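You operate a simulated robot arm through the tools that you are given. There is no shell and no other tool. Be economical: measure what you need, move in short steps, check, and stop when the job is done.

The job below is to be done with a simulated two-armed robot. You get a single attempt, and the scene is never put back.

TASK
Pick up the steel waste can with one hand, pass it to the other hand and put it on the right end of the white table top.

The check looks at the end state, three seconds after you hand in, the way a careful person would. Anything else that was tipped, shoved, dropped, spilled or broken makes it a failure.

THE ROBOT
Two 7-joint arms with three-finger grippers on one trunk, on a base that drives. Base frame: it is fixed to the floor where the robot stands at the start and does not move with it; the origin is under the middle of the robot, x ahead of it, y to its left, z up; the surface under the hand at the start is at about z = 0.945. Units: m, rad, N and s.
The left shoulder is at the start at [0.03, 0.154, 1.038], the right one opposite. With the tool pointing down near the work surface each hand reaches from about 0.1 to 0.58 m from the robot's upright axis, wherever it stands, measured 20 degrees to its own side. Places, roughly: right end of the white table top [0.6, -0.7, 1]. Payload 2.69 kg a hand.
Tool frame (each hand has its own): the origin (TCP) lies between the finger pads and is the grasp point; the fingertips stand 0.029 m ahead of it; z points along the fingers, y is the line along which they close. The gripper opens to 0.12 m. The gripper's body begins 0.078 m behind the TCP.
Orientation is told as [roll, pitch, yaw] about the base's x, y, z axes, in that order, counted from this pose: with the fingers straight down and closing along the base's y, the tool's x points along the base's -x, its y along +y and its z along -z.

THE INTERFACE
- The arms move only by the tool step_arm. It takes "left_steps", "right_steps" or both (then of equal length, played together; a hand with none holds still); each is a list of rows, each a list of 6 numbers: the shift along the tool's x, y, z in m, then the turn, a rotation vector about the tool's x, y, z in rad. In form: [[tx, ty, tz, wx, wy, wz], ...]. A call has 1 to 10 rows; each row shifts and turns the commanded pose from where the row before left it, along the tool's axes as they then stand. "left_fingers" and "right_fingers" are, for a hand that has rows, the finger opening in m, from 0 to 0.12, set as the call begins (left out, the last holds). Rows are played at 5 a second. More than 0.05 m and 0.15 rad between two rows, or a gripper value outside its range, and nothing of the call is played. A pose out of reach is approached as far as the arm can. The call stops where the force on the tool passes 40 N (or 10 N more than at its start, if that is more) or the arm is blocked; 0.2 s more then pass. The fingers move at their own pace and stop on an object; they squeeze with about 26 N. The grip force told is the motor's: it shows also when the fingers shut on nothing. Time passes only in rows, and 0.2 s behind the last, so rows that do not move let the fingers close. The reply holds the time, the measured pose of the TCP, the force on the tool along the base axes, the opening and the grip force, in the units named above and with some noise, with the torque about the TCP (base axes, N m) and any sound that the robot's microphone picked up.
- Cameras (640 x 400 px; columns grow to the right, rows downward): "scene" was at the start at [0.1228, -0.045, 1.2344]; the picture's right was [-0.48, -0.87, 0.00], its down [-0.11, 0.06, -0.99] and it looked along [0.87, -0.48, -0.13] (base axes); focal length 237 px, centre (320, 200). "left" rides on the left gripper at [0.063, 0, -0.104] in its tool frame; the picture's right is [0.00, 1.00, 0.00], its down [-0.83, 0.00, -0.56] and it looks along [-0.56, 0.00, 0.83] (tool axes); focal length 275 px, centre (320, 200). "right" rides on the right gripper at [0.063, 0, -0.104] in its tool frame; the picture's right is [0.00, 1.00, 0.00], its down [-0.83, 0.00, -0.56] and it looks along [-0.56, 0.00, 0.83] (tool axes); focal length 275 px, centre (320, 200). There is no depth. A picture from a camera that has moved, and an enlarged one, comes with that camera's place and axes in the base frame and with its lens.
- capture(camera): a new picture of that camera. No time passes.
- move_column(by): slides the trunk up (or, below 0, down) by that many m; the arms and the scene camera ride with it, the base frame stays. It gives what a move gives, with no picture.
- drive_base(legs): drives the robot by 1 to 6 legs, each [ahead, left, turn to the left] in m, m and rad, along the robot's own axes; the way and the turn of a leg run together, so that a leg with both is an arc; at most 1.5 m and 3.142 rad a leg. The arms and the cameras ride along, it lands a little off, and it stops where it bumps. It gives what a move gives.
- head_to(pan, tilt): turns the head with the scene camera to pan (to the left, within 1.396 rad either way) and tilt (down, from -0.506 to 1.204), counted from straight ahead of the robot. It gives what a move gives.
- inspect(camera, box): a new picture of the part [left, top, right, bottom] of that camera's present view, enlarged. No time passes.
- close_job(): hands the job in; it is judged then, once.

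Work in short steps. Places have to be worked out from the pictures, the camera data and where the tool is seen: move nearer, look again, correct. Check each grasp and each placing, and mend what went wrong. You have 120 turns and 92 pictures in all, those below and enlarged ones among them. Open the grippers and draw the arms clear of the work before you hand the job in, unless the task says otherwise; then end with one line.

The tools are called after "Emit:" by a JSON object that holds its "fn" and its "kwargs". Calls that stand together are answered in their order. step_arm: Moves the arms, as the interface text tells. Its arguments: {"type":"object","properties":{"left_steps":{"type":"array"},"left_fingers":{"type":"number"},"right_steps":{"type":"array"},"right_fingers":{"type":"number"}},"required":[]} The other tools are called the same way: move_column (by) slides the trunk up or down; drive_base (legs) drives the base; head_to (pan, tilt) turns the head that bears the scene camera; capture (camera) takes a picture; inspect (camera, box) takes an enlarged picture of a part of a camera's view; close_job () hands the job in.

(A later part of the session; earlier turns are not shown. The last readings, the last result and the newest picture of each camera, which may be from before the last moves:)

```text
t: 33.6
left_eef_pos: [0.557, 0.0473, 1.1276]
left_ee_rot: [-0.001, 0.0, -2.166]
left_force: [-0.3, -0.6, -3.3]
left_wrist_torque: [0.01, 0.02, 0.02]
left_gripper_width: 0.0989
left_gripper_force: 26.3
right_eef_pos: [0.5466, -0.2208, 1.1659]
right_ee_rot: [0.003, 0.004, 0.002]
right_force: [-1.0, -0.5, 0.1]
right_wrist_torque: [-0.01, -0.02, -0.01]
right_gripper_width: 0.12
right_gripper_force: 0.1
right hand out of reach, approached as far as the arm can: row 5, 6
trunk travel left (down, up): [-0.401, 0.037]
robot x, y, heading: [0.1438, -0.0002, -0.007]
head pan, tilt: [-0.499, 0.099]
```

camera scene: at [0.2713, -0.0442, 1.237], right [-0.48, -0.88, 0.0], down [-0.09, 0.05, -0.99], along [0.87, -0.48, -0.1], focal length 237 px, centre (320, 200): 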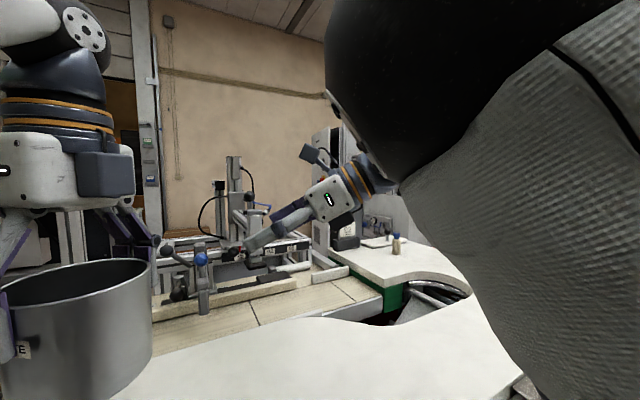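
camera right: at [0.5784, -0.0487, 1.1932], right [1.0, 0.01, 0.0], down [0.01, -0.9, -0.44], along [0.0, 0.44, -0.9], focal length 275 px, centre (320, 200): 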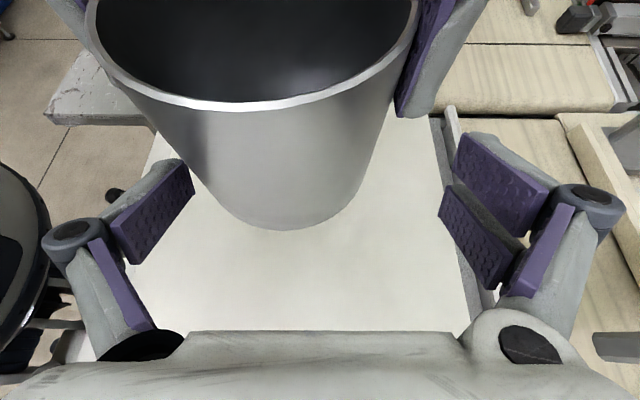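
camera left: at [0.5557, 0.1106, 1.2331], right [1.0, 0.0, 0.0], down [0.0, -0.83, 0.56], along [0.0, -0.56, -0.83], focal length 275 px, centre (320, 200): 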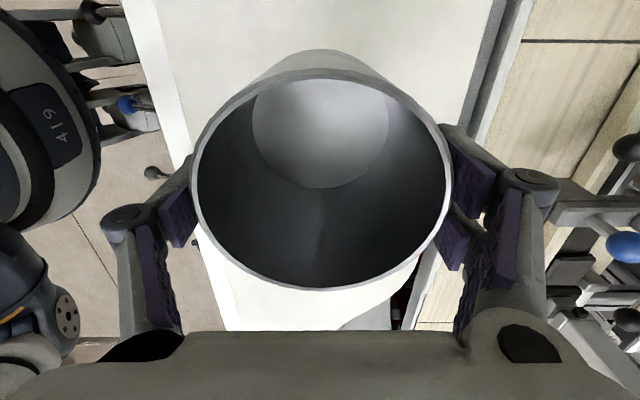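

The right elbow seems to have swung into an awkward posture, since even easy points now count as out of reach. I'll move the right hand back toward its original pose to recover the arm's shape.

Emit:
{"fn": "step_arm", "kwargs": {"right_steps": [[0, -0.03, 0, 0, 0, 0], [0, -0.03, 0, 0, 0, 0], [0.01, -0.03, 0, 0, 0, 0], [0.02, -0.03, 0, 0, 0, 0], [0.02, -0.03, -0.01, 0, 0, 0], [0.02, 0, -0.01, 0, 0, 0], [0.02, 0, 0, 0, 0, 0]]}}

Emit:
{"fn": "capture", "kwargs": {"camera": "scene"}}

```text
t: 35.2
left_eef_pos: [0.5564, 0.0458, 1.1284]
left_ee_rot: [-0.001, 0.0, -2.168]
left_force: [-0.1, 0.2, -3.4]
left_wrist_torque: [0.02, -0.02, 0.01]
left_gripper_width: 0.099
left_gripper_force: 25.8
right_eef_pos: [0.454, -0.3739, 1.1843]
right_ee_rot: [0.001, 0.0, 0.0]
right_force: [-0.4, 0.0, 0.6]
right_wrist_torque: [0.0, -0.02, 0.01]
right_gripper_width: 0.12
right_gripper_force: 0.1
trunk travel left (down, up): [-0.401, 0.037]
robot x, y, heading: [0.1485, -0.0026, 0.002]
head pan, tilt: [-0.499, 0.099]
```

```text
62 pictures are left
camera scene: at [0.271, -0.0443, 1.237], right [-0.48, -0.88, 0.0], down [-0.09, 0.05, -1.0], along [0.87, -0.48, -0.1], focal length 237 px, centre (320, 200)
```

scene: 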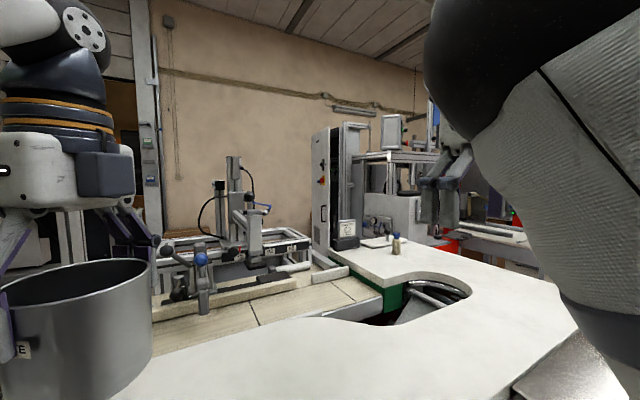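

Recovered. Now I'll yaw the right hand to +0.97 rad and begin the tilt, camera side down.

Emit:
{"fn": "step_arm", "kwargs": {"right_steps": [[0, 0, 0, 0, 0, -0.15], [0, 0, 0, 0, 0, -0.15], [0, 0, 0, 0, 0, -0.15], [0, 0, 0, 0, 0, -0.15], [0, 0, 0, 0, 0, -0.15], [0, 0, 0, 0, 0, -0.15], [0, 0, 0, 0, 0, -0.07], [0, 0, 0, 0, -0.13, 0], [0, 0, 0, 0, -0.13, 0], [0, 0, 0, 0, -0.13, 0]]}}

Emit:
{"fn": "step_arm", "kwargs": {"right_steps": [[0, 0, 0, 0, -0.13, 0], [0, 0, 0, 0, -0.13, 0], [0, 0, 0, 0, -0.135, 0]]}}

Emit:
{"fn": "capture", "kwargs": {"camera": "right"}}

```text
t: 37.4
left_eef_pos: [0.5562, 0.0472, 1.1283]
left_ee_rot: [0.002, -0.001, -2.17]
left_force: [0.2, 0.1, -3.5]
left_wrist_torque: [0.01, 0.0, -0.03]
left_gripper_width: 0.0989
left_gripper_force: 26.1
right_eef_pos: [0.4597, -0.3744, 1.1728]
right_ee_rot: [-0.001, -0.391, 0.967]
right_force: [0.4, -0.7, -0.2]
right_wrist_torque: [0.02, 0.02, -0.05]
right_gripper_width: 0.1202
right_gripper_force: 0.1
right hand out of reach, approached as far as the arm can: row 10
trunk travel left (down, up): [-0.401, 0.037]
robot x, y, heading: [0.148, 0.0036, -0.001]
head pan, tilt: [-0.499, 0.099]
```

```text
t: 38.2
left_eef_pos: [0.5569, 0.0472, 1.1302]
left_ee_rot: [0.0, -0.001, -2.167]
left_force: [0.5, -0.3, -3.9]
left_wrist_torque: [-0.02, 0.0, 0.01]
left_gripper_width: 0.0989
left_gripper_force: 26.4
right_eef_pos: [0.4789, -0.3744, 1.142]
right_ee_rot: [0.0, -0.787, 0.969]
right_force: [-0.6, -0.3, -1.5]
right_wrist_torque: [-0.02, 0.0, 0.03]
right_gripper_width: 0.12
right_gripper_force: 0.0
right hand out of reach, approached as far as the arm can: row 1, 2, 3
trunk travel left (down, up): [-0.401, 0.037]
robot x, y, heading: [0.1467, 0.0021, 0.002]
head pan, tilt: [-0.499, 0.099]
```

```text
61 pictures are left
camera right: at [0.4114, -0.4708, 1.1717], right [-0.83, 0.56, 0.0], down [0.11, 0.16, 0.98], along [0.55, 0.81, -0.19], focal length 275 px, centre (320, 200)
```

right: 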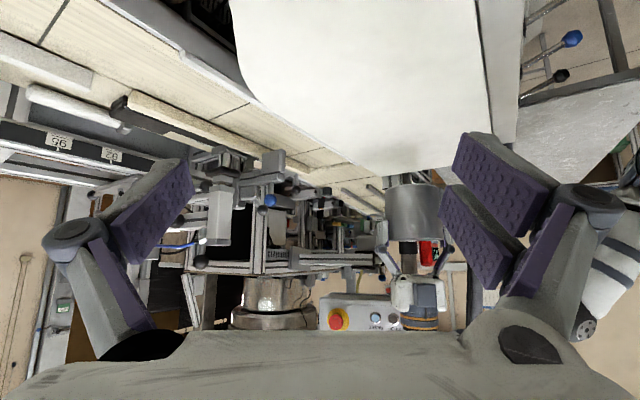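

This orientation drifts outward and lower, so both arms have more room at lower heights. I'll lower the can to about 4 cm above the table and bring the right hand inward to a pre-grasp point.

Emit:
{"fn": "step_arm", "kwargs": {"left_steps": [[0, 0, 0.02, 0, 0, 0], [0, 0, 0.02, 0, 0, 0], [0, 0, 0.02, 0, 0, 0], [0, 0, 0, 0, 0, 0], [0, 0, 0, 0, 0, 0], [0, 0, 0, 0, 0, 0], [0, 0, 0, 0, 0, 0], [0, 0, 0, 0, 0, 0]], "right_steps": [[-0.0228, 0.0218, 0.0228, 0, 0, 0], [-0.0228, 0.0218, 0.0228, 0, 0, 0], [-0.0228, 0.0218, 0.0228, 0, 0, 0], [-0.0228, 0.0218, 0.0228, 0, 0, 0], [-0.0228, 0.0218, 0.0228, 0, 0, 0], [-0.0228, 0.0218, 0.0228, 0, 0, 0], [-0.0228, 0.0218, 0.0228, 0, 0, 0], [-0.0228, 0.0218, 0.0228, 0, 0, 0]]}}

Emit:
{"fn": "capture", "kwargs": {"camera": "right"}}

Emit:
{"fn": "capture", "kwargs": {"camera": "scene"}}

```text
t: 40.0
left_eef_pos: [0.5555, 0.0465, 1.0691]
left_ee_rot: [-0.001, 0.001, -2.167]
left_force: [-0.3, 0.0, -3.7]
left_wrist_torque: [0.0, -0.03, 0.03]
left_gripper_width: 0.0987
left_gripper_force: 25.9
right_eef_pos: [0.5621, -0.2168, 1.1419]
right_ee_rot: [0.006, -0.786, 0.966]
right_force: [-0.3, -0.4, 0.0]
right_wrist_torque: [-0.02, 0.01, 0.01]
right_gripper_width: 0.1198
right_gripper_force: 0.0
right hand out of reach, approached as far as the arm can: row 2, 3, 4, 5, 6, 7, 8
trunk travel left (down, up): [-0.401, 0.037]
robot x, y, heading: [0.1516, 0.001, 0.004]
head pan, tilt: [-0.499, 0.099]
```

```text
60 pictures are left
camera right: at [0.496, -0.3143, 1.1714], right [-0.83, 0.56, 0.0], down [0.11, 0.16, 0.98], along [0.55, 0.81, -0.2], focal length 275 px, centre (320, 200)
```

right: 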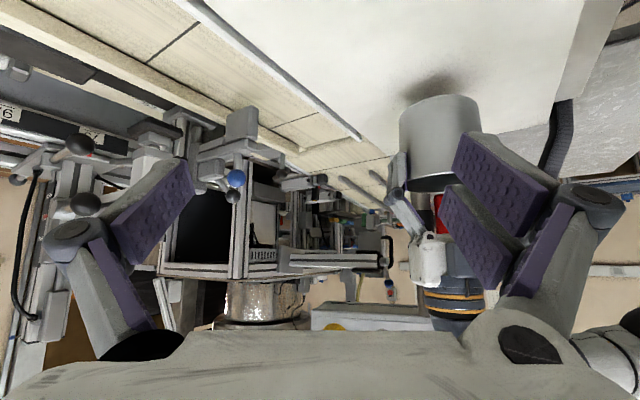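

```text
59 pictures are left
camera scene: at [0.2716, -0.0441, 1.2369], right [-0.48, -0.88, 0.0], down [-0.09, 0.05, -0.99], along [0.87, -0.48, -0.1], focal length 237 px, centre (320, 200)
```

scene: 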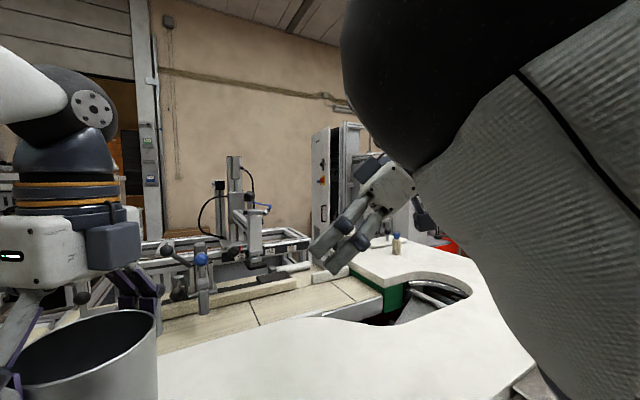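

The arm keeps sliding outward at this height. I'll test whether lower is better by dropping the right hand 8 cm and then pulling it toward the robot.

Emit:
{"fn": "step_arm", "kwargs": {"right_steps": [[0.019, 0, 0.019, 0, 0, 0], [0.019, 0, 0.019, 0, 0, 0], [0.019, 0, 0.019, 0, 0, 0], [0.012, 0.025, -0.012, 0, 0, 0], [0.012, 0.025, -0.012, 0, 0, 0]]}}

```text
t: 41.2
left_eef_pos: [0.5566, 0.045, 1.0686]
left_ee_rot: [0.001, 0.0, -2.167]
left_force: [1.2, -0.4, -3.2]
left_wrist_torque: [-0.02, 0.0, 0.01]
left_gripper_width: 0.0989
left_gripper_force: 25.6
right_eef_pos: [0.5137, -0.2374, 1.0537]
right_ee_rot: [0.004, -0.789, 0.969]
right_force: [0.0, 0.4, -0.4]
right_wrist_torque: [0.02, 0.0, 0.01]
right_gripper_width: 0.1199
right_gripper_force: 0.0
right hand out of reach, approached as far as the arm can: row 4, 5
trunk travel left (down, up): [-0.401, 0.037]
robot x, y, heading: [0.1476, -0.0001, 0.001]
head pan, tilt: [-0.499, 0.099]
```

Reach limits depend on wrist bend, so a more forward-pointing approach should suit the right arm better. I'll turn both hands 0.45 rad further clockwise, so the right points mostly forward, and watch for drift.

Emit:
{"fn": "step_arm", "kwargs": {"left_steps": [[0, 0, 0, 0, 0, 0.15], [0, 0, 0, 0, 0, 0.15], [0, 0, 0, 0, 0, 0.15]], "right_steps": [[0, 0, 0, 0.106, 0, 0.106], [0, 0, 0, 0.106, 0, 0.106], [0, 0, 0, 0.106, 0, 0.106]]}}

```text
t: 42.0
left_eef_pos: [0.5564, 0.048, 1.0672]
left_ee_rot: [0.002, 0.0, -2.618]
left_force: [-0.3, -0.1, -3.3]
left_wrist_torque: [0.03, 0.0, 0.01]
left_gripper_width: 0.0987
left_gripper_force: 25.8
right_eef_pos: [0.5331, -0.2933, 1.0364]
right_ee_rot: [0.004, -0.786, 0.516]
right_force: [-0.2, 0.1, -1.1]
right_wrist_torque: [-0.02, 0.0, 0.01]
right_gripper_width: 0.1201
right_gripper_force: 0.1
right hand out of reach, approached as far as the arm can: row 1, 2, 3
trunk travel left (down, up): [-0.401, 0.037]
robot x, y, heading: [0.1503, -0.0019, -0.002]
head pan, tilt: [-0.499, 0.099]
```

Working through the limits, the right wrist (about 0.3 m behind its TCP) can't come both close and high. A flat approach toward +y, camera on top, with the can low and farther forward should work. I'll spin the right hand 180° about its own axis, and turn the left back.

Emit:
{"fn": "step_arm", "kwargs": {"left_steps": [[0, 0, 0, 0, 0, -0.15], [0, 0, 0, 0, 0, -0.15], [0, 0, 0, 0, 0, -0.15], [0, 0, 0, 0, 0, -0.15], [0, 0, 0, 0, 0, -0.15], [0, 0, 0, 0, 0, -0.15], [0, 0, 0, 0, 0, -0.15], [0, 0, 0, 0, 0, 0], [0, 0, 0, 0, 0, 0], [0, 0, 0, 0, 0, 0]], "right_steps": [[0, 0, 0, 0, 0, 0.15], [0, 0, 0, 0, 0, 0.15], [0, 0, 0, 0, 0, 0.15], [0, 0, 0, 0, 0, 0.15], [0, 0, 0, 0, 0, 0.15], [0, 0, 0, 0, 0, 0.15], [0, 0, 0, 0, 0, 0.15], [0, 0, 0, 0, 0, 0.15], [0, 0, 0, 0, 0, 0.15], [0, 0, 0, 0, 0, 0.15]]}}

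Emit:
{"fn": "step_arm", "kwargs": {"right_steps": [[0, 0, 0, 0, 0, 0.15], [0, 0, 0, 0, 0, 0.15], [0, 0, 0, 0, 0, 0.15], [0, 0, 0, 0, 0, 0.15], [0, 0, 0, 0, 0, 0.15], [0, 0, 0, 0, 0, 0.15], [0, 0, 0, 0, 0, 0.15], [0, 0, 0, 0, 0, 0.15], [0, 0, 0, 0, 0, 0.15], [0, 0, 0, 0, 0, 0.141]]}}

Emit:
{"fn": "move_column", "kwargs": {"by": 0.036}}

```text
t: 44.2
left_eef_pos: [0.5554, 0.0473, 1.0696]
left_ee_rot: [0.0, 0.001, -1.568]
left_force: [0.9, -0.4, -3.3]
left_wrist_torque: [0.02, 0.0, -0.01]
left_gripper_width: 0.0988
left_gripper_force: 25.9
right_eef_pos: [0.5313, -0.2926, 1.0367]
right_ee_rot: [0.783, -0.048, -1.002]
right_force: [0.4, -0.1, -1.3]
right_wrist_torque: [-0.02, 0.01, 0.02]
right_gripper_width: 0.1199
right_gripper_force: 0.0
trunk travel left (down, up): [-0.401, 0.037]
robot x, y, heading: [0.1505, -0.0037, -0.001]
head pan, tilt: [-0.499, 0.099]
```

```text
t: 46.4
left_eef_pos: [0.556, 0.0476, 1.0696]
left_ee_rot: [0.001, -0.001, -1.569]
left_force: [-0.5, -0.1, -3.9]
left_wrist_torque: [0.01, 0.04, 0.0]
left_gripper_width: 0.0989
left_gripper_force: 26.0
right_eef_pos: [0.5316, -0.2938, 1.0367]
right_ee_rot: [0.144, 0.774, -2.415]
right_force: [-0.9, -0.1, -0.4]
right_wrist_torque: [0.01, 0.0, 0.01]
right_gripper_width: 0.12
right_gripper_force: 0.1
trunk travel left (down, up): [-0.401, 0.037]
robot x, y, heading: [0.1483, 0.001, 0.001]
head pan, tilt: [-0.499, 0.099]
```

```text
t: 47.2
left_eef_pos: [0.557, 0.0474, 1.1023]
left_ee_rot: [-0.001, 0.001, -1.569]
left_force: [0.7, 0.0, -3.9]
left_wrist_torque: [0.0, 0.04, 0.0]
left_gripper_width: 0.0989
left_gripper_force: 25.6
right_eef_pos: [0.5327, -0.2931, 1.071]
right_ee_rot: [0.146, 0.77, -2.411]
right_force: [1.0, 0.0, 0.4]
right_wrist_torque: [-0.04, -0.03, 0.01]
right_gripper_width: 0.1198
right_gripper_force: 0.1
trunk travel left (down, up): [-0.437, 0.001]
robot x, y, heading: [0.1506, 0.0006, -0.001]
head pan, tilt: [-0.499, 0.099]
```

No drift in the spin. I'll now move the can forward and lower with the left hand, and turn the right to point at +y with a flatter tilt.

Emit:
{"fn": "step_arm", "kwargs": {"left_steps": [[0, 0, 0.018, 0, 0, 0], [0, 0.01, 0.018, 0, 0, 0], [0, 0.018, 0.018, 0, 0, 0], [0, 0.016, 0, 0, 0, 0], [0, 0, 0, 0, 0, 0], [0, 0, 0, 0, 0, 0], [0, 0, 0, 0, 0, 0], [0, 0, 0, 0, 0, 0], [0, 0, 0, 0, 0, 0], [0, 0, 0, 0, 0, 0]], "right_steps": [[0, 0, 0, 0, 0, 0.15], [0, 0, 0, 0.106, 0, -0.106], [0, 0, 0, 0.106, 0, -0.106], [0, 0, 0, 0.106, 0, -0.106], [0, 0, 0, 0.106, 0, -0.106], [0, 0, 0, 0.106, 0, -0.106], [0, 0, 0, 0.106, 0, -0.106], [0, 0, 0, 0.106, 0, -0.106], [0, 0, 0, 0, 0.131, 0], [0, 0, 0, 0, 0.131, 0]]}}

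```text
t: 49.4
left_eef_pos: [0.6007, 0.0477, 1.0498]
left_ee_rot: [0.001, 0.001, -1.571]
left_force: [1.6, 0.0, -3.5]
left_wrist_torque: [0.0, 0.03, -0.03]
left_gripper_width: 0.0987
left_gripper_force: 25.5
right_eef_pos: [0.5315, -0.293, 1.0731]
right_ee_rot: [-0.001, 1.049, -1.573]
right_force: [0.4, 0.7, -0.1]
right_wrist_torque: [-0.02, 0.02, 0.02]
right_gripper_width: 0.12
right_gripper_force: 0.0
trunk travel left (down, up): [-0.437, 0.001]
robot x, y, heading: [0.1465, -0.0022, 0.002]
head pan, tilt: [-0.499, 0.099]
```

Everything tracked with no drift. Next the right hand goes to its pre-grasp point at (0.600, −0.077, 1.069).

Emit:
{"fn": "step_arm", "kwargs": {"right_steps": [[0.0174, 0.0114, 0.0315, 0, 0, 0], [0.0174, 0.0114, 0.0315, 0, 0, 0], [0.0174, 0.0114, 0.0315, 0, 0, 0], [0.0174, 0.0114, 0.0315, 0, 0, 0], [0.0174, 0.0114, 0.0315, 0, 0, 0], [0.0174, 0.0114, 0.0315, 0, 0, 0]]}}

Emit:
{"fn": "capture", "kwargs": {"camera": "right"}}

```text
t: 50.8
left_eef_pos: [0.6006, 0.0473, 1.0502]
left_ee_rot: [0.001, -0.001, -1.57]
left_force: [1.5, 0.0, -2.5]
left_wrist_torque: [-0.03, 0.0, -0.02]
left_gripper_width: 0.099
left_gripper_force: 26.7
right_eef_pos: [0.6037, -0.0761, 1.0698]
right_ee_rot: [-0.003, 1.049, -1.576]
right_force: [1.0, -0.2, -0.4]
right_wrist_torque: [-0.01, -0.01, 0.01]
right_gripper_width: 0.1197
right_gripper_force: 0.1
trunk travel left (down, up): [-0.437, 0.001]
robot x, y, heading: [0.1506, 0.0011, -0.003]
head pan, tilt: [-0.499, 0.099]
```

```text
58 pictures are left
camera right: at [0.6031, -0.1345, 1.1765], right [1.0, 0.0, 0.0], down [0.0, -0.9, -0.44], along [0.0, 0.44, -0.9], focal length 275 px, centre (320, 200)
```

right: 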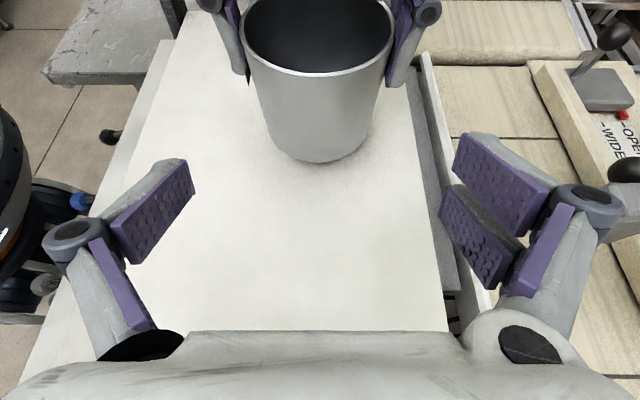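

No reach warning, and the can is centred between the fingers. I'll advance 0.06 m with a −3 mm x correction.

Emit:
{"fn": "step_arm", "kwargs": {"right_steps": [[0, -0.003, 0.02, 0, 0, 0], [0, 0, 0.02, 0, 0, 0], [0, 0, 0.02, 0, 0, 0]]}}

Emit:
{"fn": "capture", "kwargs": {"camera": "right"}}

```text
t: 51.6
left_eef_pos: [0.5999, 0.0485, 1.0503]
left_ee_rot: [0.001, 0.002, -1.571]
left_force: [-0.2, -0.3, -3.3]
left_wrist_torque: [0.04, 0.03, -0.03]
left_gripper_width: 0.099
left_gripper_force: 26.0
right_eef_pos: [0.598, -0.025, 1.0391]
right_ee_rot: [-0.003, 1.047, -1.574]
right_force: [-0.2, 0.3, 0.0]
right_wrist_torque: [-0.01, -0.02, 0.02]
right_gripper_width: 0.1198
right_gripper_force: 0.1
trunk travel left (down, up): [-0.437, 0.001]
robot x, y, heading: [0.1509, -0.0014, 0.001]
head pan, tilt: [-0.499, 0.099]
```

```text
57 pictures are left
camera right: at [0.5981, -0.0817, 1.1466], right [1.0, 0.0, 0.0], down [0.0, -0.9, -0.44], along [0.0, 0.44, -0.9], focal length 275 px, centre (320, 200)
```

right: 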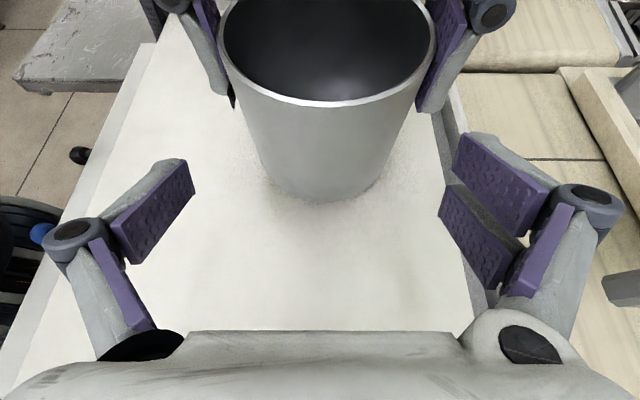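

Well aligned. I'll advance another 0.045 m and look.

Emit:
{"fn": "step_arm", "kwargs": {"right_steps": [[0, 0.002, 0.015, 0, 0, 0], [0, 0, 0.015, 0, 0, 0], [0, 0, 0.015, 0, 0, 0]]}}

Emit:
{"fn": "capture", "kwargs": {"camera": "right"}}

```text
t: 52.4
left_eef_pos: [0.5984, 0.0509, 1.0501]
left_ee_rot: [-0.007, 0.008, -1.563]
left_force: [-7.9, 20.8, -7.0]
left_wrist_torque: [0.48, 0.54, 1.07]
left_gripper_width: 0.099
left_gripper_force: 25.6
right_eef_pos: [0.6017, 0.0128, 1.0156]
right_ee_rot: [0.002, 1.045, -1.578]
right_force: [8.3, -20.8, 5.0]
right_wrist_torque: [0.39, -0.28, -1.33]
right_gripper_width: 0.1212
right_gripper_force: 0.8
trunk travel left (down, up): [-0.437, 0.001]
robot x, y, heading: [0.1443, 0.0018, -0.001]
head pan, tilt: [-0.499, 0.099]
```

```text
56 pictures are left
camera right: at [0.6017, -0.045, 1.124], right [1.0, -0.01, 0.01], down [0.0, -0.9, -0.44], along [0.01, 0.44, -0.9], focal length 275 px, centre (320, 200)
```

right: 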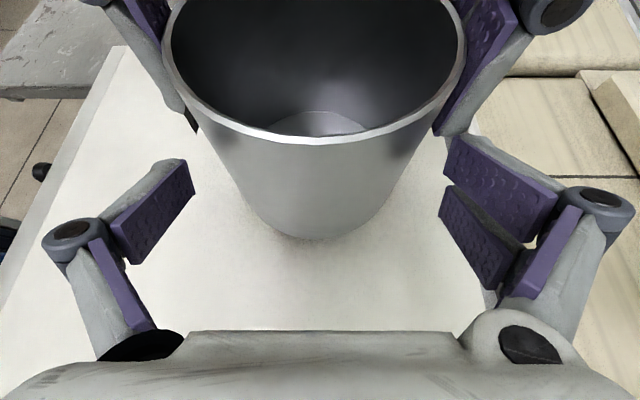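

The far fingertips of the two hands touched (the torques put it at about (0.658, 0.029, 1.032)), so the fingers are effectively wider than I assumed. I'll back the right hand off, then regrasp the can nearer its rim to make room.

Emit:
{"fn": "step_arm", "kwargs": {"right_steps": [[0, 0, -0.02, 0, 0, 0], [0, 0, -0.03, 0, 0, 0], [0, 0, -0.04, 0, 0, 0], [0, 0, -0.04, 0, 0, 0]]}}

Emit:
{"fn": "capture", "kwargs": {"camera": "right"}}

Emit:
{"fn": "capture", "kwargs": {"camera": "left"}}

```text
t: 53.4
left_eef_pos: [0.6004, 0.0465, 1.0503]
left_ee_rot: [0.0, 0.0, -1.568]
left_force: [-0.6, -0.7, -3.7]
left_wrist_torque: [0.01, -0.01, -0.02]
left_gripper_width: 0.099
left_gripper_force: 25.9
right_eef_pos: [0.5978, -0.0968, 1.0798]
right_ee_rot: [-0.001, 1.045, -1.573]
right_force: [0.2, 0.0, -0.2]
right_wrist_torque: [-0.02, 0.04, 0.03]
right_gripper_width: 0.1203
right_gripper_force: 0.0
trunk travel left (down, up): [-0.437, 0.001]
robot x, y, heading: [0.147, 0.0013, 0.0]
head pan, tilt: [-0.499, 0.099]
```

```text
55 pictures are left
camera right: at [0.5987, -0.1557, 1.1877], right [1.0, 0.0, 0.0], down [0.0, -0.9, -0.44], along [0.0, 0.44, -0.9], focal length 275 px, centre (320, 200)
```

right: 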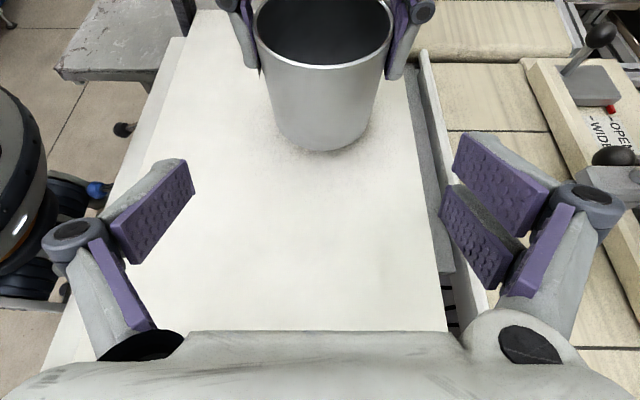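

```text
54 pictures are left
camera left: at [0.599, 0.1107, 1.1552], right [1.0, 0.0, 0.0], down [0.0, -0.83, 0.56], along [0.0, -0.56, -0.83], focal length 275 px, centre (320, 200)
```

left: 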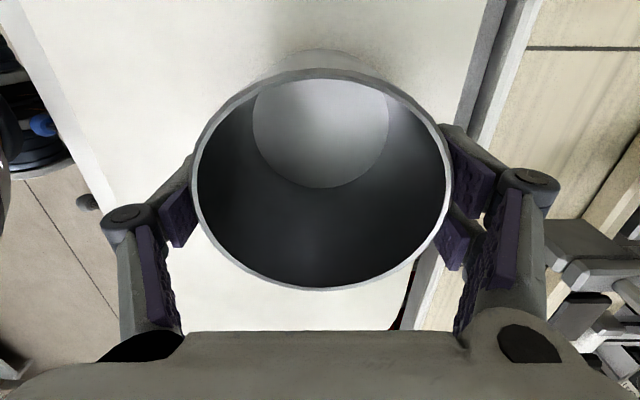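

The can hasn't slipped. I'll lower it gently onto the table for the regrasp.

Emit:
{"fn": "step_arm", "kwargs": {"left_steps": [[0, 0, 0.008, 0, 0, 0], [0, 0, 0.007, 0, 0, 0], [0, 0, 0.005, 0, 0, 0], [0, 0, 0, 0, 0, 0]]}}

```text
t: 54.4
left_eef_pos: [0.6008, 0.048, 1.0311]
left_ee_rot: [0.0, -0.001, -1.568]
left_force: [0.6, 0.6, -4.0]
left_wrist_torque: [-0.03, 0.02, 0.01]
left_gripper_width: 0.0991
left_gripper_force: 26.7
right_eef_pos: [0.5992, -0.0973, 1.0796]
right_ee_rot: [0.0, 1.047, -1.572]
right_force: [-0.3, -0.1, 0.3]
right_wrist_torque: [0.0, 0.0, -0.05]
right_gripper_width: 0.1199
right_gripper_force: 0.1
trunk travel left (down, up): [-0.437, 0.001]
robot x, y, heading: [0.1489, -0.0039, -0.0]
head pan, tilt: [-0.499, 0.099]
```

Emit:
{"fn": "step_arm", "kwargs": {"left_steps": [[0, 0, 0.0015, 0, 0, 0], [0, 0, 0.0015, 0, 0, 0], [0, 0, 0, 0, 0, 0]]}}

```text
t: 55.2
left_eef_pos: [0.5993, 0.0489, 1.0291]
left_ee_rot: [0.005, -0.001, -1.568]
left_force: [2.1, 2.3, 12.2]
left_wrist_torque: [0.08, 0.5, -0.06]
left_gripper_width: 0.0988
left_gripper_force: 26.1
right_eef_pos: [0.5986, -0.0965, 1.0816]
right_ee_rot: [0.005, 1.046, -1.569]
right_force: [-0.2, 0.2, -0.5]
right_wrist_torque: [-0.01, 0.03, -0.01]
right_gripper_width: 0.1202
right_gripper_force: 0.1
trunk travel left (down, up): [-0.437, 0.001]
robot x, y, heading: [0.1458, 0.0018, -0.0]
head pan, tilt: [-0.499, 0.099]
```

It touches down at TCP 1.029. I'll open, rise 14 mm, and regrip.

Emit:
{"fn": "step_arm", "kwargs": {"left_steps": [[0, 0, 0, 0, 0, 0], [0, 0, 0, 0, 0, 0], [0, 0, -0.007, 0, 0, 0], [0, 0, -0.008, 0, 0, 0], [0, 0, 0, 0, 0, 0]], "left_fingers": 0.12}}

Emit:
{"fn": "capture", "kwargs": {"camera": "left"}}

```text
t: 56.4
left_eef_pos: [0.5991, 0.0474, 1.0425]
left_ee_rot: [0.002, 0.001, -1.57]
left_force: [-0.3, -1.2, -0.5]
left_wrist_torque: [0.01, 0.0, -0.02]
left_gripper_width: 0.1199
left_gripper_force: 0.0
right_eef_pos: [0.6006, -0.0972, 1.0803]
right_ee_rot: [-0.001, 1.048, -1.573]
right_force: [0.1, 0.5, 0.6]
right_wrist_torque: [-0.03, 0.01, -0.02]
right_gripper_width: 0.12
right_gripper_force: 0.1
trunk travel left (down, up): [-0.437, 0.001]
robot x, y, heading: [0.1495, -0.0002, -0.002]
head pan, tilt: [-0.499, 0.099]
```

```text
53 pictures are left
camera left: at [0.5979, 0.1118, 1.1467], right [1.0, 0.0, 0.0], down [0.0, -0.83, 0.56], along [0.0, -0.56, -0.83], focal length 275 px, centre (320, 200)
```

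left: 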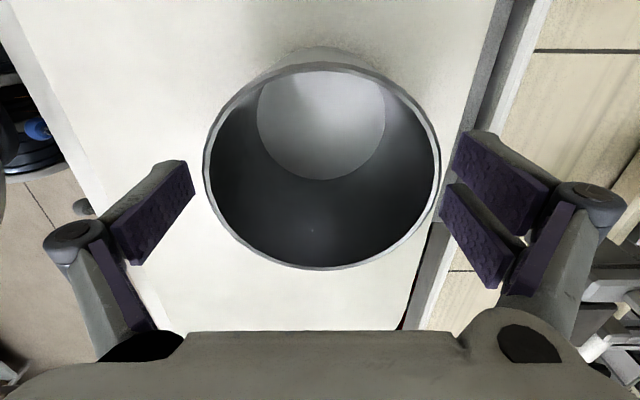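

The TCP is now level with the rim, with about 29 mm of finger on the wall. I'll close and lift.

Emit:
{"fn": "step_arm", "kwargs": {"left_steps": [[0, 0, 0, 0, 0, 0], [0, 0, 0, 0, 0, 0], [0, 0, 0, 0, 0, 0], [0, 0, 0, 0, 0, 0]], "left_fingers": 0.06}}

Emit:
{"fn": "step_arm", "kwargs": {"left_steps": [[0, 0, -0.005, 0, 0, 0], [0, 0, -0.01, 0, 0, 0], [0, 0, -0.01, 0, 0, 0], [0, 0, 0, 0, 0, 0]]}}

Emit:
{"fn": "capture", "kwargs": {"camera": "right"}}

```text
t: 57.4
left_eef_pos: [0.599, 0.0477, 1.0433]
left_ee_rot: [0.002, 0.0, -1.57]
left_force: [0.0, -0.3, 6.0]
left_wrist_torque: [0.0, 0.13, 0.01]
left_gripper_width: 0.0998
left_gripper_force: 26.2
right_eef_pos: [0.599, -0.0977, 1.0806]
right_ee_rot: [0.0, 1.048, -1.571]
right_force: [0.5, -0.2, -0.2]
right_wrist_torque: [0.01, 0.02, 0.0]
right_gripper_width: 0.1203
right_gripper_force: 0.0
trunk travel left (down, up): [-0.437, 0.001]
robot x, y, heading: [0.1511, -0.0017, 0.003]
head pan, tilt: [-0.499, 0.099]
```

```text
t: 58.4
left_eef_pos: [0.5988, 0.0479, 1.0689]
left_ee_rot: [-0.001, -0.002, -1.569]
left_force: [-0.4, 0.8, -4.2]
left_wrist_torque: [0.01, 0.04, 0.02]
left_gripper_width: 0.0998
left_gripper_force: 25.7
right_eef_pos: [0.5986, -0.0973, 1.0797]
right_ee_rot: [-0.002, 1.047, -1.572]
right_force: [0.2, -0.2, 0.5]
right_wrist_torque: [0.0, -0.01, -0.02]
right_gripper_width: 0.12
right_gripper_force: 0.1
trunk travel left (down, up): [-0.437, 0.001]
robot x, y, heading: [0.1465, -0.0015, 0.001]
head pan, tilt: [-0.499, 0.099]
```

```text
52 pictures are left
camera right: at [0.5992, -0.155, 1.1873], right [1.0, 0.0, 0.0], down [0.0, -0.9, -0.44], along [0.0, 0.44, -0.9], focal length 275 px, centre (320, 200)
```

right: 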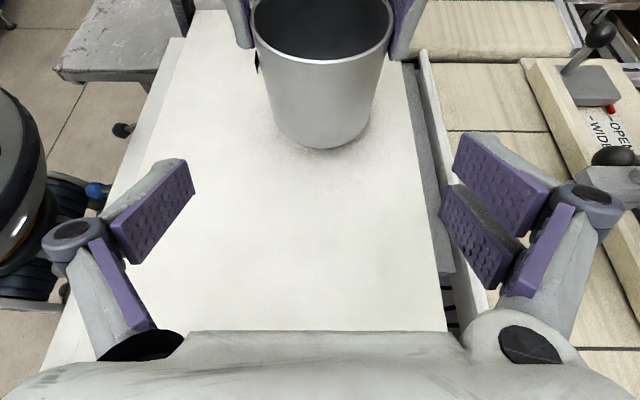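

The can is lifted to a bottom height of about 0.970. I'll flatten the right hand to about 22°, put it on the new approach line, and advance partway.

Emit:
{"fn": "step_arm", "kwargs": {"right_steps": [[0, 0, 0, 0, 0.14, 0], [-0.0177, 0.0005, 0, 0, 0, 0], [0, 0, 0.025, 0, 0, 0], [0, 0, 0.025, 0, 0, 0], [0, 0, 0, 0, 0, 0]]}}

Emit:
{"fn": "capture", "kwargs": {"camera": "right"}}

```text
t: 59.6
left_eef_pos: [0.5994, 0.0478, 1.0679]
left_ee_rot: [-0.001, 0.0, -1.569]
left_force: [0.7, -0.7, -4.8]
left_wrist_torque: [-0.02, 0.0, 0.0]
left_gripper_width: 0.0995
left_gripper_force: 26.6
right_eef_pos: [0.6004, -0.0597, 1.0443]
right_ee_rot: [-0.002, 1.186, -1.573]
right_force: [-0.6, 0.1, -0.3]
right_wrist_torque: [0.04, 0.01, 0.04]
right_gripper_width: 0.1201
right_gripper_force: 0.1
trunk travel left (down, up): [-0.437, 0.001]
robot x, y, heading: [0.1521, -0.0029, -0.003]
head pan, tilt: [-0.499, 0.099]
```

```text
51 pictures are left
camera right: at [0.5995, -0.1314, 1.1431], right [1.0, 0.0, 0.0], down [0.0, -0.83, -0.56], along [0.0, 0.56, -0.83], focal length 275 px, centre (320, 200)
```

right: 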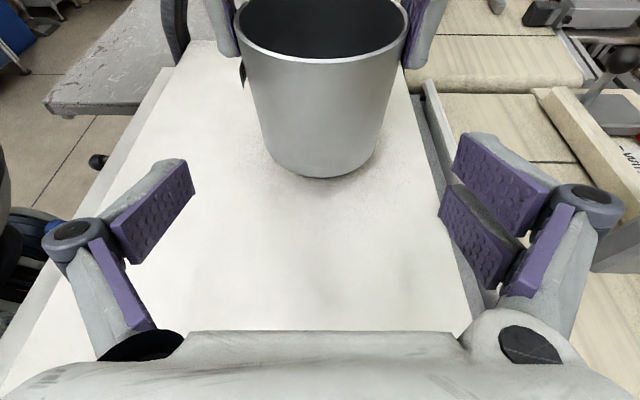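

No drift. Advancing 0.07 m.

Emit:
{"fn": "step_arm", "kwargs": {"right_steps": [[0.001, -0.001, 0.02, 0, 0, 0], [0, 0, 0.02, 0, 0, 0], [0, 0, 0.015, 0, 0, 0], [0, 0, 0.015, 0, 0, 0]]}}

Emit:
{"fn": "capture", "kwargs": {"camera": "right"}}

```text
t: 60.6
left_eef_pos: [0.5999, 0.0478, 1.0677]
left_ee_rot: [0.001, 0.0, -1.571]
left_force: [0.0, 1.3, -3.3]
left_wrist_torque: [0.05, 0.03, -0.01]
left_gripper_width: 0.0998
left_gripper_force: 26.2
right_eef_pos: [0.6004, 0.0071, 1.0206]
right_ee_rot: [-0.003, 1.186, -1.575]
right_force: [0.5, 0.0, 0.7]
right_wrist_torque: [0.0, -0.02, -0.01]
right_gripper_width: 0.1201
right_gripper_force: 0.2
trunk travel left (down, up): [-0.437, 0.001]
robot x, y, heading: [0.148, 0.0025, 0.003]
head pan, tilt: [-0.499, 0.099]
```

```text
50 pictures are left
camera right: at [0.5997, -0.0649, 1.1191], right [1.0, 0.0, 0.0], down [0.0, -0.83, -0.56], along [0.0, 0.56, -0.83], focal length 275 px, centre (320, 200)
```

right: 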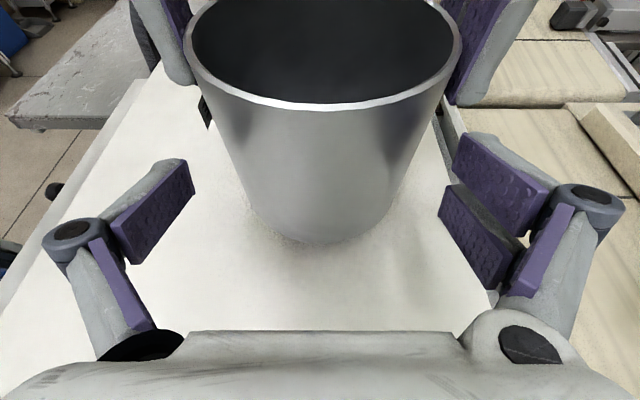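

No contact and the can is centred. I'll advance the last 0.03 m in small rows.

Emit:
{"fn": "step_arm", "kwargs": {"right_steps": [[0, 0, 0.01, 0, 0, 0], [0, 0, 0.01, 0, 0, 0], [0, 0, 0.009, 0, 0, 0], [0, 0, 0, 0, 0, 0]]}}

Emit:
{"fn": "capture", "kwargs": {"camera": "right"}}

```text
t: 61.6
left_eef_pos: [0.5995, 0.0484, 1.0675]
left_ee_rot: [0.001, 0.001, -1.569]
left_force: [-0.3, 0.3, -3.2]
left_wrist_torque: [-0.02, 0.0, 0.0]
left_gripper_width: 0.0996
left_gripper_force: 26.0
right_eef_pos: [0.598, 0.0327, 1.0107]
right_ee_rot: [-0.001, 1.186, -1.574]
right_force: [-0.1, 0.6, 0.3]
right_wrist_torque: [0.02, 0.01, 0.01]
right_gripper_width: 0.12
right_gripper_force: 0.0
trunk travel left (down, up): [-0.437, 0.001]
robot x, y, heading: [0.1478, -0.0003, -0.006]
head pan, tilt: [-0.499, 0.099]
```

```text
49 pictures are left
camera right: at [0.599, -0.0394, 1.1092], right [1.0, 0.0, 0.0], down [0.0, -0.83, -0.56], along [0.0, 0.56, -0.83], focal length 275 px, centre (320, 200)
```

right: 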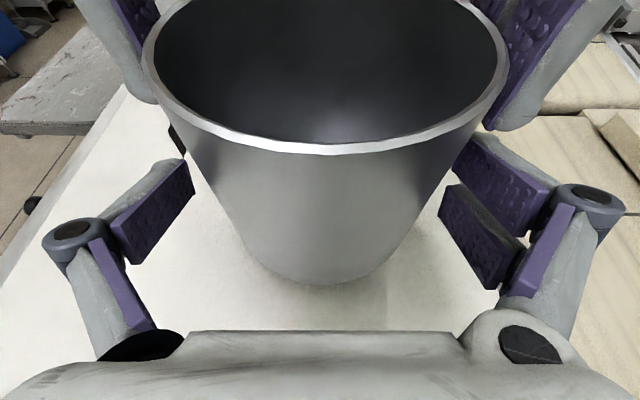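

In place with no contact. I'll close the right fingers on the lower wall.

Emit:
{"fn": "step_arm", "kwargs": {"right_steps": [[0, 0, 0, 0, 0, 0], [0, 0, 0, 0, 0, 0], [0, 0, 0, 0, 0, 0], [0, 0, 0, 0, 0, 0]], "right_fingers": 0.06}}

Emit:
{"fn": "capture", "kwargs": {"camera": "right"}}

Emit:
{"fn": "head_to", "kwargs": {"pan": -0.1, "tilt": 0.5}}

```text
t: 62.6
left_eef_pos: [0.5989, 0.0492, 1.0673]
left_ee_rot: [-0.003, 0.002, -1.568]
left_force: [-11.5, 8.2, -5.6]
left_wrist_torque: [0.41, 0.32, 0.1]
left_gripper_width: 0.0996
left_gripper_force: 26.2
right_eef_pos: [0.5995, 0.0321, 1.0105]
right_ee_rot: [0.0, 1.188, -1.575]
right_force: [10.7, -9.0, 1.0]
right_wrist_torque: [0.11, 0.3, -0.26]
right_gripper_width: 0.0981
right_gripper_force: 26.1
trunk travel left (down, up): [-0.437, 0.001]
robot x, y, heading: [0.1505, 0.0007, -0.001]
head pan, tilt: [-0.499, 0.099]
```

```text
48 pictures are left
camera right: at [0.5996, -0.04, 1.1093], right [1.0, 0.0, 0.0], down [0.0, -0.83, -0.56], along [0.0, 0.56, -0.83], focal length 275 px, centre (320, 200)
```

right: 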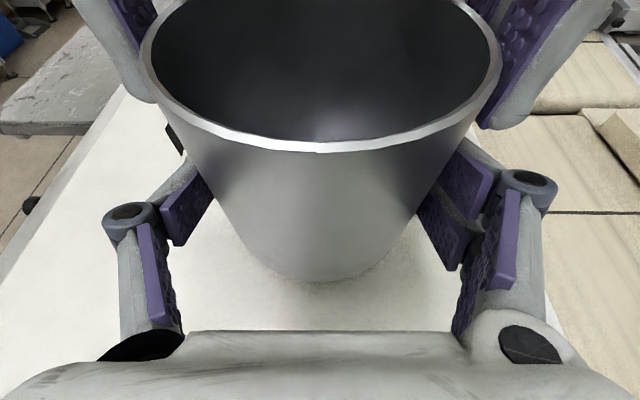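

```text
t: 63.5
left_eef_pos: [0.6, 0.047, 1.0675]
left_ee_rot: [-0.002, 0.004, -1.57]
left_force: [-17.0, 11.3, -5.8]
left_wrist_torque: [0.43, 0.35, 0.18]
left_gripper_width: 0.0996
left_gripper_force: 25.4
right_eef_pos: [0.5995, 0.032, 1.01]
right_ee_rot: [-0.003, 1.188, -1.577]
right_force: [17.3, -12.6, 1.9]
right_wrist_torque: [0.32, 0.63, -0.39]
right_gripper_width: 0.0981
right_gripper_force: 25.8
trunk travel left (down, up): [-0.437, 0.001]
robot x, y, heading: [0.1473, -0.0016, 0.003]
head pan, tilt: [-0.099, 0.499]
```

Both hands hold the can (opening 0.098). A modest internal force is building up from misalignment, so I'll relax the right hand slightly in its direction.

Emit:
{"fn": "step_arm", "kwargs": {"right_steps": [[0, 0.0015, -0.001, 0, 0, 0], [0, 0, 0, 0, 0, 0]]}}

Emit:
{"fn": "capture", "kwargs": {"camera": "scene"}}

```text
t: 64.1
left_eef_pos: [0.5995, 0.047, 1.0673]
left_ee_rot: [0.001, -0.002, -1.569]
left_force: [-9.8, 9.1, -7.2]
left_wrist_torque: [0.38, 0.56, 0.4]
left_gripper_width: 0.0999
left_gripper_force: 25.5
right_eef_pos: [0.6004, 0.0324, 1.0108]
right_ee_rot: [-0.003, 1.187, -1.571]
right_force: [9.0, -9.5, 3.7]
right_wrist_torque: [0.19, -0.03, -0.5]
right_gripper_width: 0.098
right_gripper_force: 25.7
trunk travel left (down, up): [-0.437, 0.001]
robot x, y, heading: [0.1495, -0.0007, -0.003]
head pan, tilt: [-0.099, 0.499]
```

```text
47 pictures are left
camera scene: at [0.2392, -0.0092, 1.2384], right [-0.1, -1.0, 0.0], down [-0.48, 0.05, -0.88], along [0.87, -0.09, -0.48], focal length 237 px, centre (320, 200)
```

scene: 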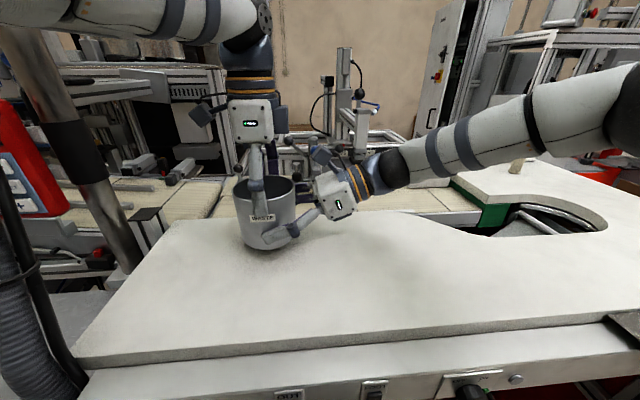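

Both hands are on the can. I'll relax a touch more, then open the left fingers.

Emit:
{"fn": "step_arm", "kwargs": {"right_steps": [[0, 0.001, -0.0015, 0, 0, 0], [0, 0, 0, 0, 0, 0]]}}

Emit:
{"fn": "step_arm", "kwargs": {"left_steps": [[0, 0, 0, 0, 0, 0], [0, 0, 0, 0, 0, 0], [0, 0, 0, 0, 0, 0]], "left_fingers": 0.12}}

Emit:
{"fn": "capture", "kwargs": {"camera": "left"}}

Emit:
{"fn": "capture", "kwargs": {"camera": "right"}}

```text
t: 64.7
left_eef_pos: [0.6002, 0.0459, 1.0674]
left_ee_rot: [0.001, -0.004, -1.57]
left_force: [-1.4, -2.2, -5.3]
left_wrist_torque: [0.11, 0.38, 0.47]
left_gripper_width: 0.0996
left_gripper_force: 26.1
right_eef_pos: [0.6007, 0.0309, 1.0116]
right_ee_rot: [-0.003, 1.187, -1.572]
right_force: [0.9, 1.9, 1.4]
right_wrist_torque: [-0.18, -0.29, -0.47]
right_gripper_width: 0.0981
right_gripper_force: 26.1
trunk travel left (down, up): [-0.437, 0.001]
robot x, y, heading: [0.1439, 0.0003, 0.004]
head pan, tilt: [-0.099, 0.499]
```

```text
t: 65.5
left_eef_pos: [0.5995, 0.0467, 1.0665]
left_ee_rot: [0.0, -0.001, -1.571]
left_force: [-0.5, 1.1, 0.6]
left_wrist_torque: [0.0, -0.01, -0.01]
left_gripper_width: 0.1199
left_gripper_force: 0.0
right_eef_pos: [0.6018, 0.0317, 1.0103]
right_ee_rot: [-0.002, 1.185, -1.574]
right_force: [0.2, 0.0, 0.5]
right_wrist_torque: [-0.03, -0.02, -0.02]
right_gripper_width: 0.0979
right_gripper_force: 26.4
trunk travel left (down, up): [-0.437, 0.001]
robot x, y, heading: [0.151, -0.0011, 0.001]
head pan, tilt: [-0.099, 0.499]
```

```text
46 pictures are left
camera left: at [0.5986, 0.1114, 1.1719], right [1.0, 0.0, 0.0], down [0.0, -0.83, 0.56], along [0.0, -0.56, -0.83], focal length 275 px, centre (320, 200)
```

left: 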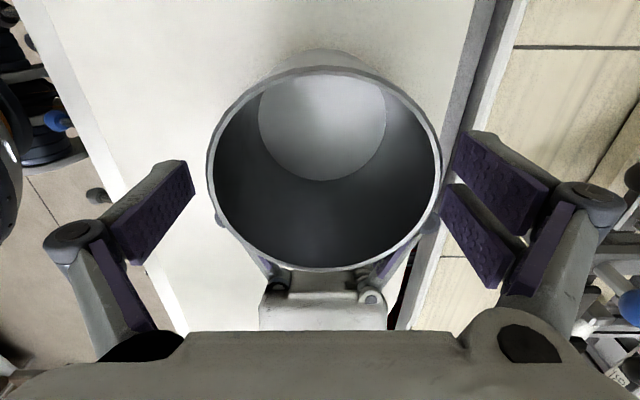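

```text
45 pictures are left
camera right: at [0.6017, -0.0416, 1.1094], right [1.0, 0.0, 0.0], down [0.0, -0.83, -0.56], along [0.0, 0.56, -0.83], focal length 275 px, centre (320, 200)
```

right: 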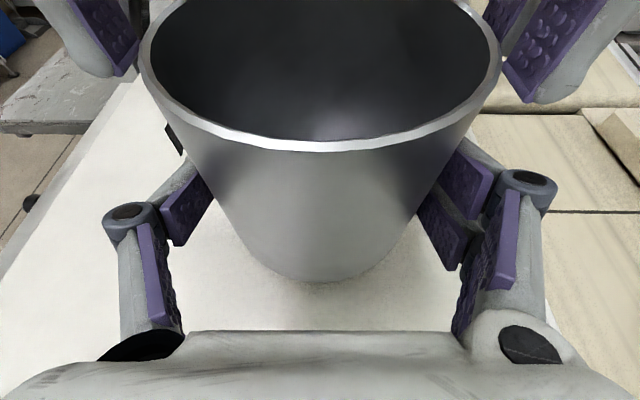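

The right hand alone holds the can. I'll raise the left hand straight up.

Emit:
{"fn": "step_arm", "kwargs": {"left_steps": [[0, 0, -0.015, 0, 0, 0], [0, 0, -0.02, 0, 0, 0], [0, 0, -0.02, 0, 0, 0], [0, 0, -0.02, 0, 0, 0]]}}

Emit:
{"fn": "capture", "kwargs": {"camera": "scene"}}

```text
t: 66.5
left_eef_pos: [0.6, 0.0475, 1.1431]
left_ee_rot: [-0.001, 0.002, -1.57]
left_force: [0.5, 0.0, 0.2]
left_wrist_torque: [0.01, 0.0, 0.01]
left_gripper_width: 0.1195
left_gripper_force: 0.0
right_eef_pos: [0.6019, 0.0302, 1.0115]
right_ee_rot: [-0.005, 1.186, -1.574]
right_force: [0.7, 0.3, -0.6]
right_wrist_torque: [-0.06, 0.0, -0.01]
right_gripper_width: 0.0977
right_gripper_force: 26.2
trunk travel left (down, up): [-0.437, 0.001]
robot x, y, heading: [0.1476, 0.0006, -0.001]
head pan, tilt: [-0.099, 0.499]
```

```text
44 pictures are left
camera scene: at [0.2394, -0.0094, 1.2384], right [-0.1, -0.99, 0.0], down [-0.48, 0.05, -0.88], along [0.87, -0.09, -0.48], focal length 237 px, centre (320, 200)
```

scene: 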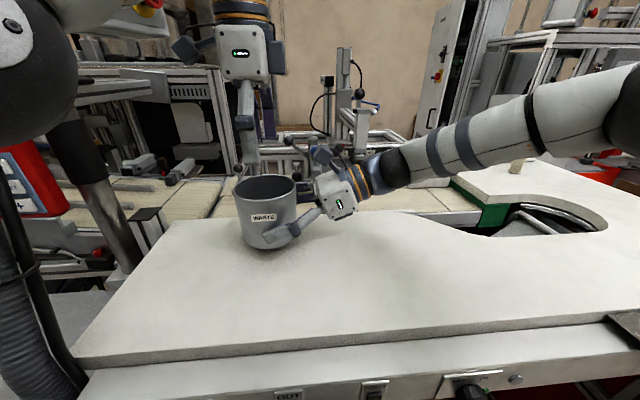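

The right hand has the can, aloft and upright. Before transport I'll look at the right end of the table and the floor space there.

Emit:
{"fn": "head_to", "kwargs": {"pan": -0.9, "tilt": 0.45}}

Emit:
{"fn": "step_arm", "kwargs": {"right_steps": [[0.0185, 0, -0.0075, 0, 0, 0], [0.0185, 0, -0.0075, 0, 0, 0], [0, 0, 0, 0, 0, 0]]}}

Emit:
{"fn": "capture", "kwargs": {"camera": "scene"}}

```text
t: 67.6
left_eef_pos: [0.5989, 0.0479, 1.1425]
left_ee_rot: [-0.001, 0.0, -1.569]
left_force: [-0.5, -0.4, 0.3]
left_wrist_torque: [0.03, 0.0, -0.05]
left_gripper_width: 0.1201
left_gripper_force: 0.0
right_eef_pos: [0.6011, 0.0305, 1.0111]
right_ee_rot: [-0.003, 1.187, -1.574]
right_force: [0.4, -0.9, 0.2]
right_wrist_torque: [-0.04, 0.0, 0.0]
right_gripper_width: 0.0979
right_gripper_force: 25.7
trunk travel left (down, up): [-0.437, 0.001]
robot x, y, heading: [0.1481, -0.003, -0.001]
head pan, tilt: [-0.901, 0.45]
```

```text
t: 68.4
left_eef_pos: [0.5985, 0.0467, 1.141]
left_ee_rot: [-0.001, 0.001, -1.57]
left_force: [-0.3, -0.1, 1.0]
left_wrist_torque: [-0.02, 0.03, 0.01]
left_gripper_width: 0.1202
left_gripper_force: 0.1
right_eef_pos: [0.601, 0.0315, 1.0504]
right_ee_rot: [-0.003, 1.186, -1.576]
right_force: [0.1, 0.7, -3.4]
right_wrist_torque: [-0.04, 0.02, -0.02]
right_gripper_width: 0.098
right_gripper_force: 25.5
trunk travel left (down, up): [-0.437, 0.001]
robot x, y, heading: [0.1512, 0.002, -0.001]
head pan, tilt: [-0.901, 0.45]
```

```text
43 pictures are left
camera scene: at [0.206, -0.0722, 1.2428], right [-0.78, -0.62, 0.0], down [-0.27, 0.34, -0.9], along [0.56, -0.71, -0.44], focal length 237 px, centre (320, 200)
```

scene: 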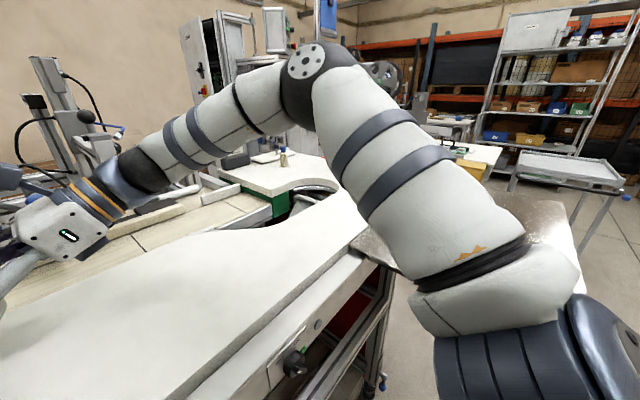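

The right hand now carries the full 3.4 N. A steel plate stands to the right (y < −0.42), so the robot must reach the right end by turning. First I'll retract the left hand to a compact place.

Emit:
{"fn": "step_arm", "kwargs": {"left_steps": [[0.01, -0.015, -0.02, 0, 0, 0], [0.025, -0.025, -0.02, 0, 0, 0], [0.025, -0.03, -0.015, 0, 0, 0], [0.025, -0.03, 0, 0, 0, 0], [0.025, -0.03, 0, 0, 0, 0], [0.02, -0.03, 0, 0, 0, 0]]}}

Emit:
{"fn": "drive_base", "kwargs": {"legs": [[-0.1, 0, 0]]}}

Emit:
{"fn": "capture", "kwargs": {"camera": "scene"}}

```text
t: 69.8
left_eef_pos: [0.4383, 0.1791, 1.1976]
left_ee_rot: [0.003, -0.001, -1.568]
left_force: [0.3, 0.5, -1.2]
left_wrist_torque: [-0.02, 0.01, 0.0]
left_gripper_width: 0.1202
left_gripper_force: 0.1
right_eef_pos: [0.5989, 0.0318, 1.0506]
right_ee_rot: [0.001, 1.188, -1.572]
right_force: [-0.4, 0.5, -2.8]
right_wrist_torque: [-0.07, -0.01, 0.0]
right_gripper_width: 0.0981
right_gripper_force: 26.4
trunk travel left (down, up): [-0.437, 0.001]
robot x, y, heading: [0.1466, -0.0009, -0.003]
head pan, tilt: [-0.901, 0.45]
```

```text
t: 71.0
left_eef_pos: [0.3379, 0.1787, 1.1978]
left_ee_rot: [0.001, 0.002, -1.569]
left_force: [0.1, -0.5, 0.2]
left_wrist_torque: [0.02, -0.05, -0.01]
left_gripper_width: 0.1202
left_gripper_force: 0.0
right_eef_pos: [0.4997, 0.0303, 1.0505]
right_ee_rot: [-0.002, 1.187, -1.574]
right_force: [-0.6, 0.3, -3.3]
right_wrist_torque: [-0.07, 0.01, -0.04]
right_gripper_width: 0.0979
right_gripper_force: 26.0
trunk travel left (down, up): [-0.437, 0.001]
robot x, y, heading: [0.0449, -0.0011, 0.002]
head pan, tilt: [-0.901, 0.45]
```

```text
42 pictures are left
camera scene: at [0.1042, -0.0722, 1.2428], right [-0.78, -0.62, 0.0], down [-0.27, 0.34, -0.9], along [0.56, -0.71, -0.44], focal length 237 px, centre (320, 200)
```

scene: 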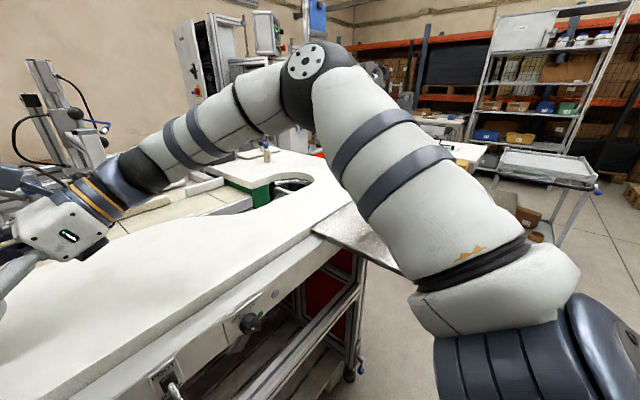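

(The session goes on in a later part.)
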